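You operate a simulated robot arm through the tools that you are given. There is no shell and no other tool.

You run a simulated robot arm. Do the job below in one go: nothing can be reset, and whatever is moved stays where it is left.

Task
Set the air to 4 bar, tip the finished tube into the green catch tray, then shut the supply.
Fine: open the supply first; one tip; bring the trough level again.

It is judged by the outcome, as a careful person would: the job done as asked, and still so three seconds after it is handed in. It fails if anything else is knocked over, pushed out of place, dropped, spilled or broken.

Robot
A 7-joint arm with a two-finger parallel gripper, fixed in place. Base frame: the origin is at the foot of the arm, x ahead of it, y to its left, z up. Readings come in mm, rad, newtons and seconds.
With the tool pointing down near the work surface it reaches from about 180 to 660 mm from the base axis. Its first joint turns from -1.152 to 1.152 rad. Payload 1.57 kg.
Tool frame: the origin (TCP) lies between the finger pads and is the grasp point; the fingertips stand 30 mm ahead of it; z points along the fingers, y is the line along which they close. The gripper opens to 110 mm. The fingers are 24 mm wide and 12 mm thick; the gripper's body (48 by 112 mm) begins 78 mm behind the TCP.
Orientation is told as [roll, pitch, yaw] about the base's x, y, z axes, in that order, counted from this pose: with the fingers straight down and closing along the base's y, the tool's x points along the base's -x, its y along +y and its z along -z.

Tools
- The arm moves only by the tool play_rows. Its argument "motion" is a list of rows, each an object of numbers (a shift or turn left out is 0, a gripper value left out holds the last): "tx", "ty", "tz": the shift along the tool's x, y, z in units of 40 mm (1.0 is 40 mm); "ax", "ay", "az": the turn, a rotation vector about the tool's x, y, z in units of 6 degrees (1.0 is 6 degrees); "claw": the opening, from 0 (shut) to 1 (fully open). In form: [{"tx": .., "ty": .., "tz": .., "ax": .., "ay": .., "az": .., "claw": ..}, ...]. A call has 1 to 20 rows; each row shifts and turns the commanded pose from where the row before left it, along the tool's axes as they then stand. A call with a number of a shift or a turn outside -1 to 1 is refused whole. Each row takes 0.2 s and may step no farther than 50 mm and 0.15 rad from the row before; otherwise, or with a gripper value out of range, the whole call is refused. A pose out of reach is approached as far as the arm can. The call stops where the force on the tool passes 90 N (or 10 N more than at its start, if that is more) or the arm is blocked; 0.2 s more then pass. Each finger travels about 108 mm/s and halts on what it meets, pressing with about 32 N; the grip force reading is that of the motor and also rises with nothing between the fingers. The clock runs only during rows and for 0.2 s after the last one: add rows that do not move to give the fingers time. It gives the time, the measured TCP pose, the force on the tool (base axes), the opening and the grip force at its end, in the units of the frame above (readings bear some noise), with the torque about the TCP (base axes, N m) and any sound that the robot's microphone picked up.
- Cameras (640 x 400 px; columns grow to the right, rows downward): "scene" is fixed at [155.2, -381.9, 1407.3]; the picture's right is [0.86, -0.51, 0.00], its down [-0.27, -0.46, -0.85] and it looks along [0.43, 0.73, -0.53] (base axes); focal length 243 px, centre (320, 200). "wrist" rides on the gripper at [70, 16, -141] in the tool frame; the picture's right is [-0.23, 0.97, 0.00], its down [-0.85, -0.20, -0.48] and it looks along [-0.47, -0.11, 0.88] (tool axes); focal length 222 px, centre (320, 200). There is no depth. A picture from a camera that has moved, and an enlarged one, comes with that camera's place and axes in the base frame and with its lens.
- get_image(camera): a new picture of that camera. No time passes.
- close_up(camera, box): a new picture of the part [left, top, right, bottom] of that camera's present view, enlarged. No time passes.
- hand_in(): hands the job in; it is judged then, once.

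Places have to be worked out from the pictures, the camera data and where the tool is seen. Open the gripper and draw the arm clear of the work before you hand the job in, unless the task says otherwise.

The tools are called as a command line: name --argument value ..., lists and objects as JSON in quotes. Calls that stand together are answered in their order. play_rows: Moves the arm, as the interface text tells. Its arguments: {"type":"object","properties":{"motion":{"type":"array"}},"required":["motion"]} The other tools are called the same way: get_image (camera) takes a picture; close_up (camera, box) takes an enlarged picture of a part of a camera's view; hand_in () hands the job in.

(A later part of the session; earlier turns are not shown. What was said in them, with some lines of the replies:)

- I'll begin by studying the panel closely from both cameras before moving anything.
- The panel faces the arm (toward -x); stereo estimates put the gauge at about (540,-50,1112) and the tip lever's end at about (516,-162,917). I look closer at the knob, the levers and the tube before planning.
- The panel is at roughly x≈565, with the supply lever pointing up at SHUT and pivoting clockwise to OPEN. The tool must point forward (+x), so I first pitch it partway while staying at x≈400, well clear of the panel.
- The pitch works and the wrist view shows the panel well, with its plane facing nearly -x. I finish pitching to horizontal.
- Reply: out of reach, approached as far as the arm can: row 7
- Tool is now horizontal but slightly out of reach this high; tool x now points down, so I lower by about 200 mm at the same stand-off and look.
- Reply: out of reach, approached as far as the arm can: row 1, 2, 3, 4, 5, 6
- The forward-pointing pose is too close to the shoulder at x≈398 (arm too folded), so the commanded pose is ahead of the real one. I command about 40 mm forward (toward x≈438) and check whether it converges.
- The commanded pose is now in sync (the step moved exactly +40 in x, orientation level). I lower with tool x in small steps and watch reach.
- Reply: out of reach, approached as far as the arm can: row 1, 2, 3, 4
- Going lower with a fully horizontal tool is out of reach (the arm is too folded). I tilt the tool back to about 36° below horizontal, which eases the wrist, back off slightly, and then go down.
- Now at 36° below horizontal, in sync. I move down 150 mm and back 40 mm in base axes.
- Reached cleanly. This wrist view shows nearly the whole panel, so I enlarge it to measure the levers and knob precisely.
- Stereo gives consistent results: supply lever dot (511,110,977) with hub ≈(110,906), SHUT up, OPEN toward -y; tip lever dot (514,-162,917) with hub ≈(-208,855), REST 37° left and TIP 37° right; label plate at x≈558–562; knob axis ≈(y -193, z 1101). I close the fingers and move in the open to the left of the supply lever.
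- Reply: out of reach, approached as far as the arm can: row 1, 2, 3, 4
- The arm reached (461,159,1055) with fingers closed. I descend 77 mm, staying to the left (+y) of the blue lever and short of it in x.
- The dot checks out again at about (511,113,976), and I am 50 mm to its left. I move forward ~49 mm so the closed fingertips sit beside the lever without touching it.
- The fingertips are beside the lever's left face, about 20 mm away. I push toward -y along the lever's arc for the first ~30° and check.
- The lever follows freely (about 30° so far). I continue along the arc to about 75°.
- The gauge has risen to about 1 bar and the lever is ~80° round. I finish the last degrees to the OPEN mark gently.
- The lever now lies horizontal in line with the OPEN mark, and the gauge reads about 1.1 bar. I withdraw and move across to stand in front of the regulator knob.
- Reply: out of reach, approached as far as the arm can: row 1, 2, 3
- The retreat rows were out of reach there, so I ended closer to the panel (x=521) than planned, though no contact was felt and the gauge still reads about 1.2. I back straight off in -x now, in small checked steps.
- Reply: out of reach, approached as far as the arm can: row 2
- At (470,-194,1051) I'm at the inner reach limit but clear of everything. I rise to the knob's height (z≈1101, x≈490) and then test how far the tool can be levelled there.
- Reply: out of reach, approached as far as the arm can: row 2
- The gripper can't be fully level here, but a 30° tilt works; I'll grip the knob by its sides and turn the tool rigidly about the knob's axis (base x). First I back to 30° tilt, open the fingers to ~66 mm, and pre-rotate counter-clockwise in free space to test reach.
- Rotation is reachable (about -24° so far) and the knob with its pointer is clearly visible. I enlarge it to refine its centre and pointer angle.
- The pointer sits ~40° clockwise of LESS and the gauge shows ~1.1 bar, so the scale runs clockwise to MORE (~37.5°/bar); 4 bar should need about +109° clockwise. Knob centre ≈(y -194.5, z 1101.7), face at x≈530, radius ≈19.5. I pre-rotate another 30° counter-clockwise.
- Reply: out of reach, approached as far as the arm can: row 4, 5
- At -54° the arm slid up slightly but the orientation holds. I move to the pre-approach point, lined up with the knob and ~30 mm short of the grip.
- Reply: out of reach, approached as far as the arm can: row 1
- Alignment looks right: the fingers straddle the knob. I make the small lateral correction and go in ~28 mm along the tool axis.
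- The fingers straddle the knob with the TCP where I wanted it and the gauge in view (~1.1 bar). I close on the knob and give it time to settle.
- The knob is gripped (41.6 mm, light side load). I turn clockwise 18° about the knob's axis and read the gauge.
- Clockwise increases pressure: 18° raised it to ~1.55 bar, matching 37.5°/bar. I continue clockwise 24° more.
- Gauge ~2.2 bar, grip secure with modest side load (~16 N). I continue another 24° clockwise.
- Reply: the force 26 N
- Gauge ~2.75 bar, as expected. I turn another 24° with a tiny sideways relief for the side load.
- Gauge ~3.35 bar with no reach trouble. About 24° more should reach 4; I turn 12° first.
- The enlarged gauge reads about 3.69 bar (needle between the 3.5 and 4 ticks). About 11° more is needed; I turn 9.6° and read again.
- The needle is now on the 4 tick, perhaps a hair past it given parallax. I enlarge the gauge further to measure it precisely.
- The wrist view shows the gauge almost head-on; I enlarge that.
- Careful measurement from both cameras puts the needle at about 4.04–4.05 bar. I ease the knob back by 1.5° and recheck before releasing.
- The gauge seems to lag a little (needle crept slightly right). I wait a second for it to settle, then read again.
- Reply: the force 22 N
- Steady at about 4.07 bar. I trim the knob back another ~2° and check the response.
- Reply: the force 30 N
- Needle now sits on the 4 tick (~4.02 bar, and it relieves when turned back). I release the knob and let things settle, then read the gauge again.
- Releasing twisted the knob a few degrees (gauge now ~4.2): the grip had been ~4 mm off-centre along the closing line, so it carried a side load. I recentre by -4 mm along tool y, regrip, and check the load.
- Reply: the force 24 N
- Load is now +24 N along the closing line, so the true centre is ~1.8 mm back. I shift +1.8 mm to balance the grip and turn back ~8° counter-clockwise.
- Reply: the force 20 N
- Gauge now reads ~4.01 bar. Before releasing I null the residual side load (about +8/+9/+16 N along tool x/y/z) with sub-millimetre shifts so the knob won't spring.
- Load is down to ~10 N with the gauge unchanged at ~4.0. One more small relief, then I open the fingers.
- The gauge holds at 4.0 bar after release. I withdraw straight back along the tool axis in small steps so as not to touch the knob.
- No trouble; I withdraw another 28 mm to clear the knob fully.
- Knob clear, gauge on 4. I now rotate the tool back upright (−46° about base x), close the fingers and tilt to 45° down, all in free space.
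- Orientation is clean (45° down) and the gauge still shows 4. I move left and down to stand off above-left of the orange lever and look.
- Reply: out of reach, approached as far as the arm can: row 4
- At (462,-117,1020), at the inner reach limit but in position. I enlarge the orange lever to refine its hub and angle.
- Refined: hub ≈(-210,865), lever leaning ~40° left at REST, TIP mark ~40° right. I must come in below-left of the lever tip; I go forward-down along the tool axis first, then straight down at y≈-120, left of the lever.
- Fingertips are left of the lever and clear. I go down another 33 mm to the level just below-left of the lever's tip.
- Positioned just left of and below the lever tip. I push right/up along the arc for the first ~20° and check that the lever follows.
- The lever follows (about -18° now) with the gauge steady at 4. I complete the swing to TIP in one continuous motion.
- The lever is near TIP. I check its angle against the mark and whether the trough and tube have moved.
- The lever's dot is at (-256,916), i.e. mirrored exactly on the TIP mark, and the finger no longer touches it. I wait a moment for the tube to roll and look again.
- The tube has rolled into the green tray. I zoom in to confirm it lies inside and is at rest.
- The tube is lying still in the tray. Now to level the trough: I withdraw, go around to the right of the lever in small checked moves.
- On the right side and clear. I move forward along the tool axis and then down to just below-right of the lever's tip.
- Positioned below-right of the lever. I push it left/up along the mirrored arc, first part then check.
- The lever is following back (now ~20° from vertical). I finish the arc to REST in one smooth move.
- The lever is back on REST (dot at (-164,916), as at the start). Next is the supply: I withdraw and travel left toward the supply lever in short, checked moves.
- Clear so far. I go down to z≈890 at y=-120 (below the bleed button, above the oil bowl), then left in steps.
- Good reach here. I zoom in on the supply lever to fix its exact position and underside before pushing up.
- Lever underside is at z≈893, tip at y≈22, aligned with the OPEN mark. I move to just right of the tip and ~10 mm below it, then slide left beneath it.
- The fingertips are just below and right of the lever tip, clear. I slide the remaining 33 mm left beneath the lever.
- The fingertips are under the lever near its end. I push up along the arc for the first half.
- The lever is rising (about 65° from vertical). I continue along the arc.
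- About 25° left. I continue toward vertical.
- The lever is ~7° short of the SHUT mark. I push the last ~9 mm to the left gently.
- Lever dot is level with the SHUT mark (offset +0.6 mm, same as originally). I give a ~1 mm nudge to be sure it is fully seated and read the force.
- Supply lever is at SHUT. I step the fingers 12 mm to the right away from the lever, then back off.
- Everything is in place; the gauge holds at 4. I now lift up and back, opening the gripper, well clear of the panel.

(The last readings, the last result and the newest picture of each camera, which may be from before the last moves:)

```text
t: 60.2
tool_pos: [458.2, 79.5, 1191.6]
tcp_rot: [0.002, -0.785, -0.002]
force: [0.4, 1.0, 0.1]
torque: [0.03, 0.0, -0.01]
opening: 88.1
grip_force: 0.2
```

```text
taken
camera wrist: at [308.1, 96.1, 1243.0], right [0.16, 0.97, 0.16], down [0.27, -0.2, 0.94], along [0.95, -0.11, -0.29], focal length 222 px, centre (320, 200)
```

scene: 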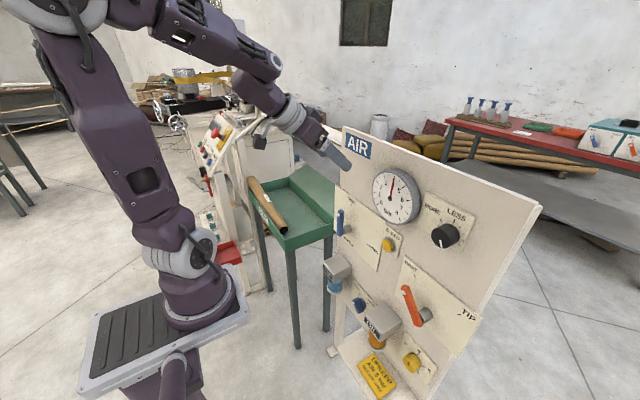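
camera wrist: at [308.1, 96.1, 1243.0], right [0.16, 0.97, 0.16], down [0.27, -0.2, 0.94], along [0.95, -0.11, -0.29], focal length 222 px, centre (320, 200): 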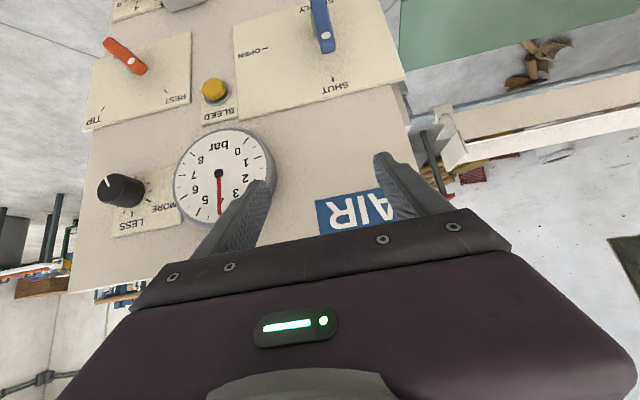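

The arm is clear. I verify the final state: gauge, levers, tube in tray, and trough level.

close_up --camera "scene" --box '[330, 160, 480, 260]'

close_up --camera "scene" --box '[220, 70, 360, 260]'

close_up --camera "scene" --box '[330, 240, 490, 400]'

close_up --camera "scene" --box '[386, 167, 410, 203]'

```text
4.00 times, centred on (405, 210) of scene
camera zoom: at [155.2, -382.0, 1407.3], right [0.86, -0.51, 0.0], down [-0.27, -0.46, -0.85], along [0.43, 0.73, -0.53], focal length 970 px, centre (-20, 160)
```

zoom: 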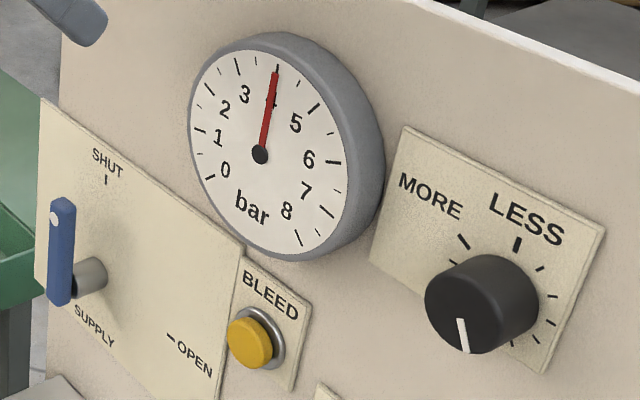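

```text
2.11 times, centred on (290, 165) of scene
camera zoom: at [155.2, -382.0, 1407.3], right [0.86, -0.51, 0.0], down [-0.27, -0.46, -0.85], along [0.43, 0.73, -0.53], focal length 511 px, centre (383, 274)
```

zoom: 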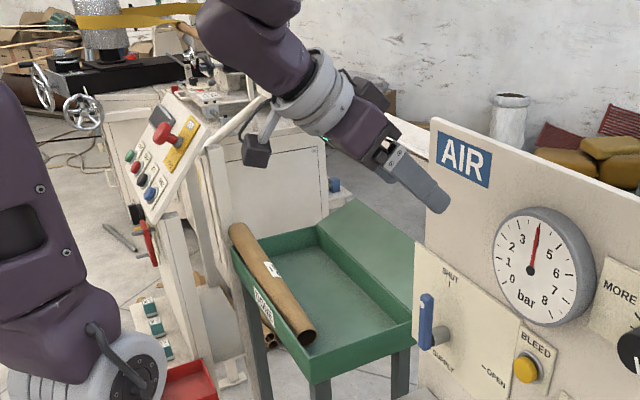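

```text
2.50 times, centred on (410, 320) of scene
camera zoom: at [155.2, -382.0, 1407.3], right [0.86, -0.51, 0.0], down [-0.27, -0.46, -0.85], along [0.43, 0.73, -0.53], focal length 606 px, centre (95, -100)
```

zoom: 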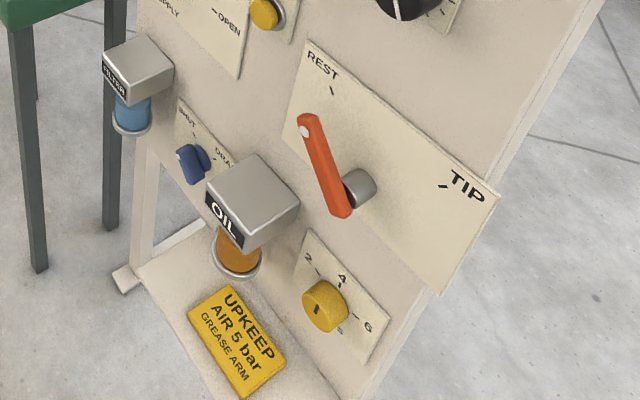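

```text
11.11 times, centred on (398, 185) of scene
camera zoom: at [155.2, -382.0, 1407.3], right [0.86, -0.51, 0.0], down [-0.27, -0.46, -0.85], along [0.43, 0.73, -0.53], focal length 2695 px, centre (-547, 367)
```

zoom: 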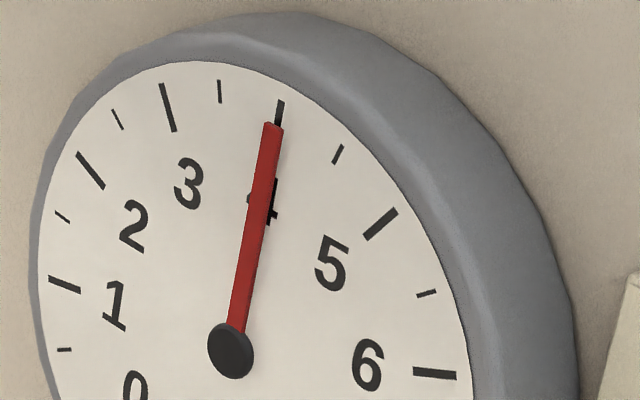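

Gauge on 4, supply at SHUT, tip lever at REST. I take a closer look at how the tube sits in the tray and at the trough.

close_up --camera "scene" --box '[240, 165, 340, 260]'

close_up --camera "scene" --box '[240, 80, 360, 160]'

```text
4.21 times, centred on (290, 212) of scene
camera zoom: at [155.2, -382.0, 1407.3], right [0.86, -0.51, 0.0], down [-0.27, -0.46, -0.85], along [0.43, 0.73, -0.53], focal length 1021 px, centre (446, 147)
```

zoom: 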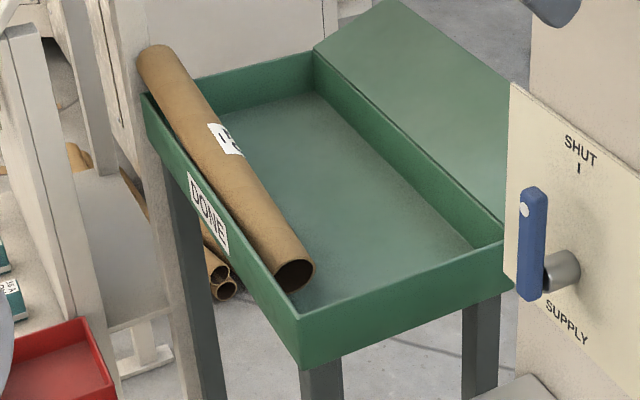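

```text
5.00 times, centred on (300, 120) of scene
camera zoom: at [155.2, -382.0, 1407.3], right [0.86, -0.51, 0.0], down [-0.27, -0.46, -0.85], along [0.43, 0.73, -0.53], focal length 1213 px, centre (420, 600)
```

zoom: 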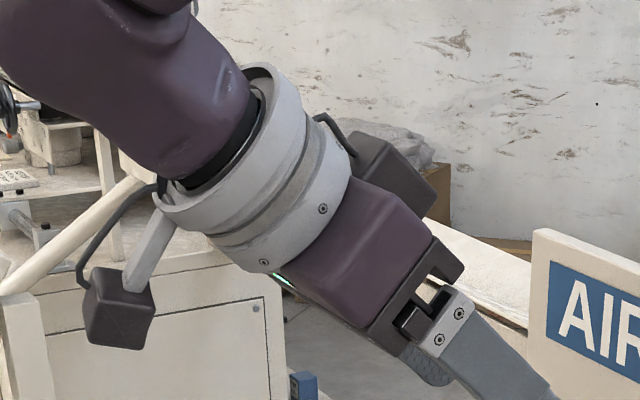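

The tube's far end looks raised near the tray's back rim. I zoom further to see how it rests.

close_up --camera "scene" --box '[245, 165, 305, 205]'

close_up --camera "scene" --box '[270, 205, 330, 250]'

```text
10.00 times, centred on (275, 185) of scene
camera zoom: at [155.2, -382.0, 1407.3], right [0.86, -0.51, 0.0], down [-0.27, -0.46, -0.85], along [0.43, 0.73, -0.53], focal length 2426 px, centre (770, 350)
```

zoom: 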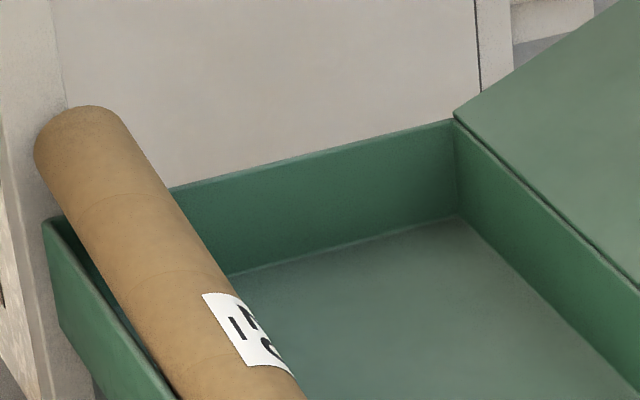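

```text
8.89 times, centred on (300, 228) of scene
camera zoom: at [155.2, -382.0, 1407.3], right [0.86, -0.51, 0.0], down [-0.27, -0.46, -0.85], along [0.43, 0.73, -0.53], focal length 2156 px, centre (498, -44)
```

zoom: 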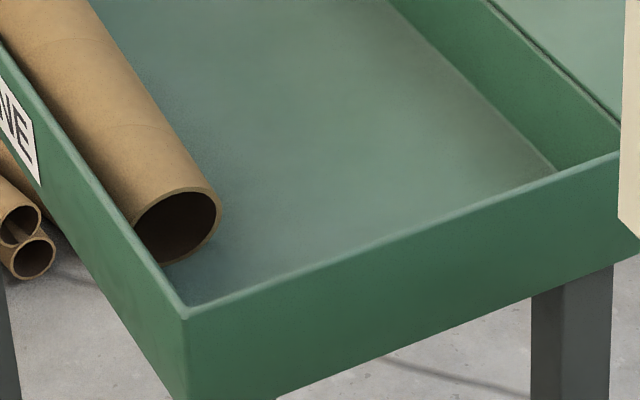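

The tube is at rest in the tray (near end on the floor, far end propped against the back wall), unchanged since the tip. I move the arm farther up and right so the trough is visible and check that it is level.

play_rows --motion '[{"tx": -0.354, "ty": -0.625, "tz": -0.5125}, {"tx": -0.354, "ty": -0.625, "tz": -0.5125}, {"tx": -0.354, "ty": -0.625, "tz": -0.5125}, {"tx": -0.354, "ty": -0.625, "tz": -0.5125}, {}]'

get_image --camera "scene"

get_image --camera "wrist"

close_up --camera "scene" --box '[190, 50, 350, 150]'

```text
t: 61.4
tool_pos: [439.3, -22.0, 1290.0]
tcp_rot: [0.001, -0.786, 0.002]
force: [0.1, 0.6, 0.4]
torque: [0.02, 0.0, 0.0]
opening: 88.3
grip_force: 0.1
```

```text
taken
```

scene: 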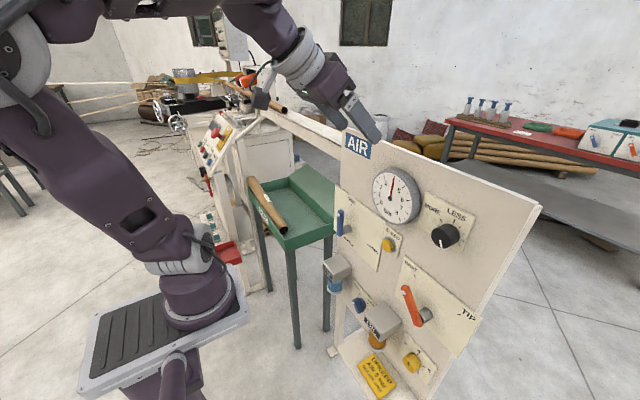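

```text
taken
camera wrist: at [288.9, -5.0, 1341.2], right [0.16, 0.97, 0.16], down [0.27, -0.2, 0.94], along [0.95, -0.11, -0.29], focal length 222 px, centre (320, 200)
```

wrist: 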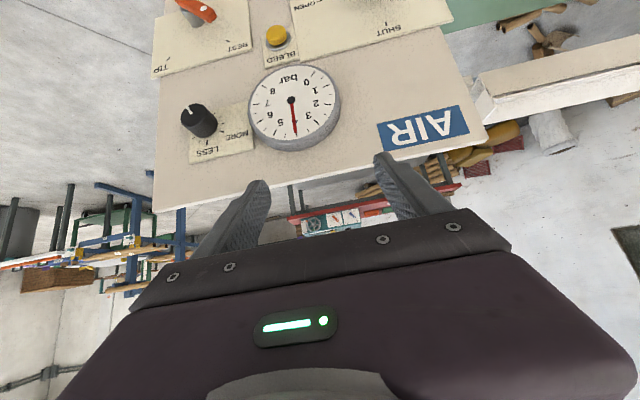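

```text
4.00 times, centred on (270, 100) of scene
camera zoom: at [155.2, -382.0, 1407.3], right [0.86, -0.51, 0.0], down [-0.27, -0.46, -0.85], along [0.43, 0.73, -0.53], focal length 970 px, centre (520, 600)
```

zoom: 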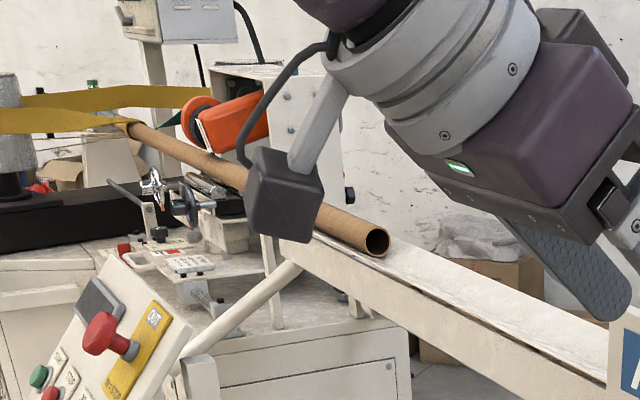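

The trough is level again and empty, as asked. For certainty about the tube's rest, I swing the wrist camera left (yaw 42°, in free air) to view the tray from above.

play_rows --motion '[{"ax": -0.707, "az": -0.707}, {"ax": -0.707, "az": -0.707}, {"ax": -0.707, "az": -0.707}, {"ax": -0.707, "az": -0.707}, {"ax": -0.707, "az": -0.707}, {"ax": -0.707, "az": -0.707}, {"ax": -0.707, "az": -0.707}]'

get_image --camera "wrist"

```text
t: 63.0
tool_pos: [275.3, 91.9, 1239.8]
tcp_rot: [-0.007, -0.79, 0.723]
force: [0.0, -0.4, 0.0]
torque: [-0.02, -0.03, 0.03]
opening: 87.9
grip_force: 0.1
out of reach, approached as far as the arm can: row 2, 3, 4, 5, 6, 7
```

```text
taken
camera wrist: at [150.7, 6.0, 1289.4], right [-0.52, 0.84, 0.16], down [0.33, 0.02, 0.95], along [0.79, 0.54, -0.29], focal length 222 px, centre (320, 200)
```

wrist: 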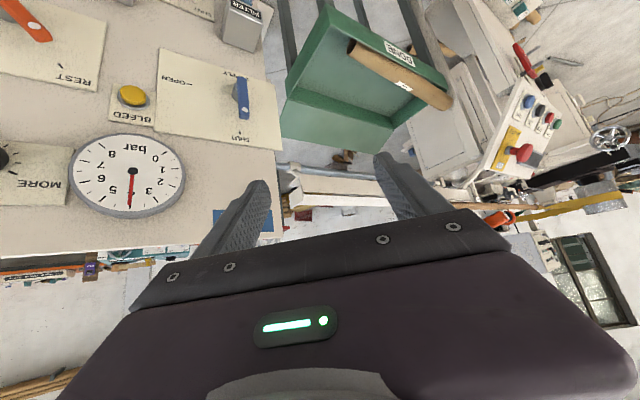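

The arm stayed in free space and now sees the tray. I enlarge the tray region.

close_up --camera "wrist" --box '[270, 0, 470, 160]'

get_image --camera "scene"

```text
2.50 times, centred on (370, 80) of wrist
camera zoom: at [150.7, 6.0, 1289.4], right [-0.52, 0.84, 0.16], down [0.33, 0.02, 0.95], along [0.79, 0.54, -0.29], focal length 555 px, centre (195, 500)
```

zoom: 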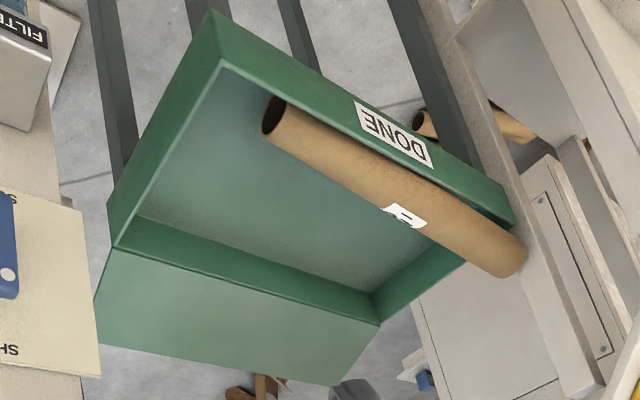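

```text
taken
```

scene: 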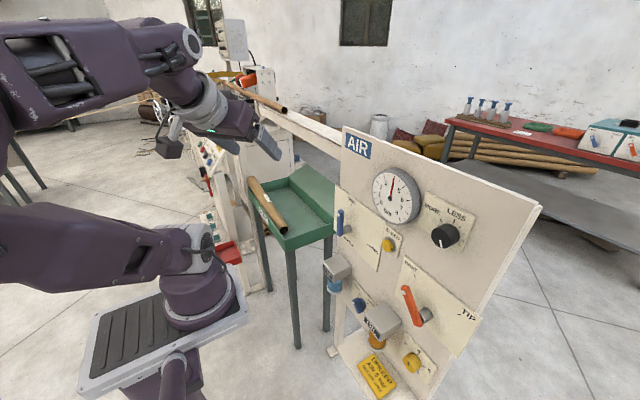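

The tube lies stably inside the tray, with its far end resting on the back rim. The gauge holds 4 bar, the supply is SHUT, the tip lever is at REST with the trough level, and the gripper is open and clear of everything. I hand the job in.

hand_in

```text
The job is handed in.
```

I opened the supply, set the air to 4 bar, tipped the tube into the green tray with one tip, levelled the trough and shut the supply. The job is handed in. One thing is not tidy: the tube isn't lying flat. Its near end is on the tray floor, and its far end rests on the back rim, overhanging slightly.

- **Air:** the gauge read about 4.0 bar when I let go of the regulator knob. It still reads 4 with the supply shut, because I did not bleed the line.
- **Pressure overshoot:** the first time I let go, the knob sprang and the gauge rose to about 4.2 bar. I gripped it again and turned it back to 4.0 before tipping.
- **Tube:** it has not moved since the tip. It appears to have rolled straight off the trough, with its far end already past the tray's back wall. I left it there because moving it by hand risked shifting the tray.
- **Levers:** the supply lever is on its SHUT mark. The tip lever is back on REST, and the trough looks as it did at the start.
- **Other controls:** I saw no contact with anything else. One early backing-off move fell short of reach, so the fingers passed close to the bleed button. The gauge did not drop and I felt no contact.

The gripper is open and the arm is clear of the work.
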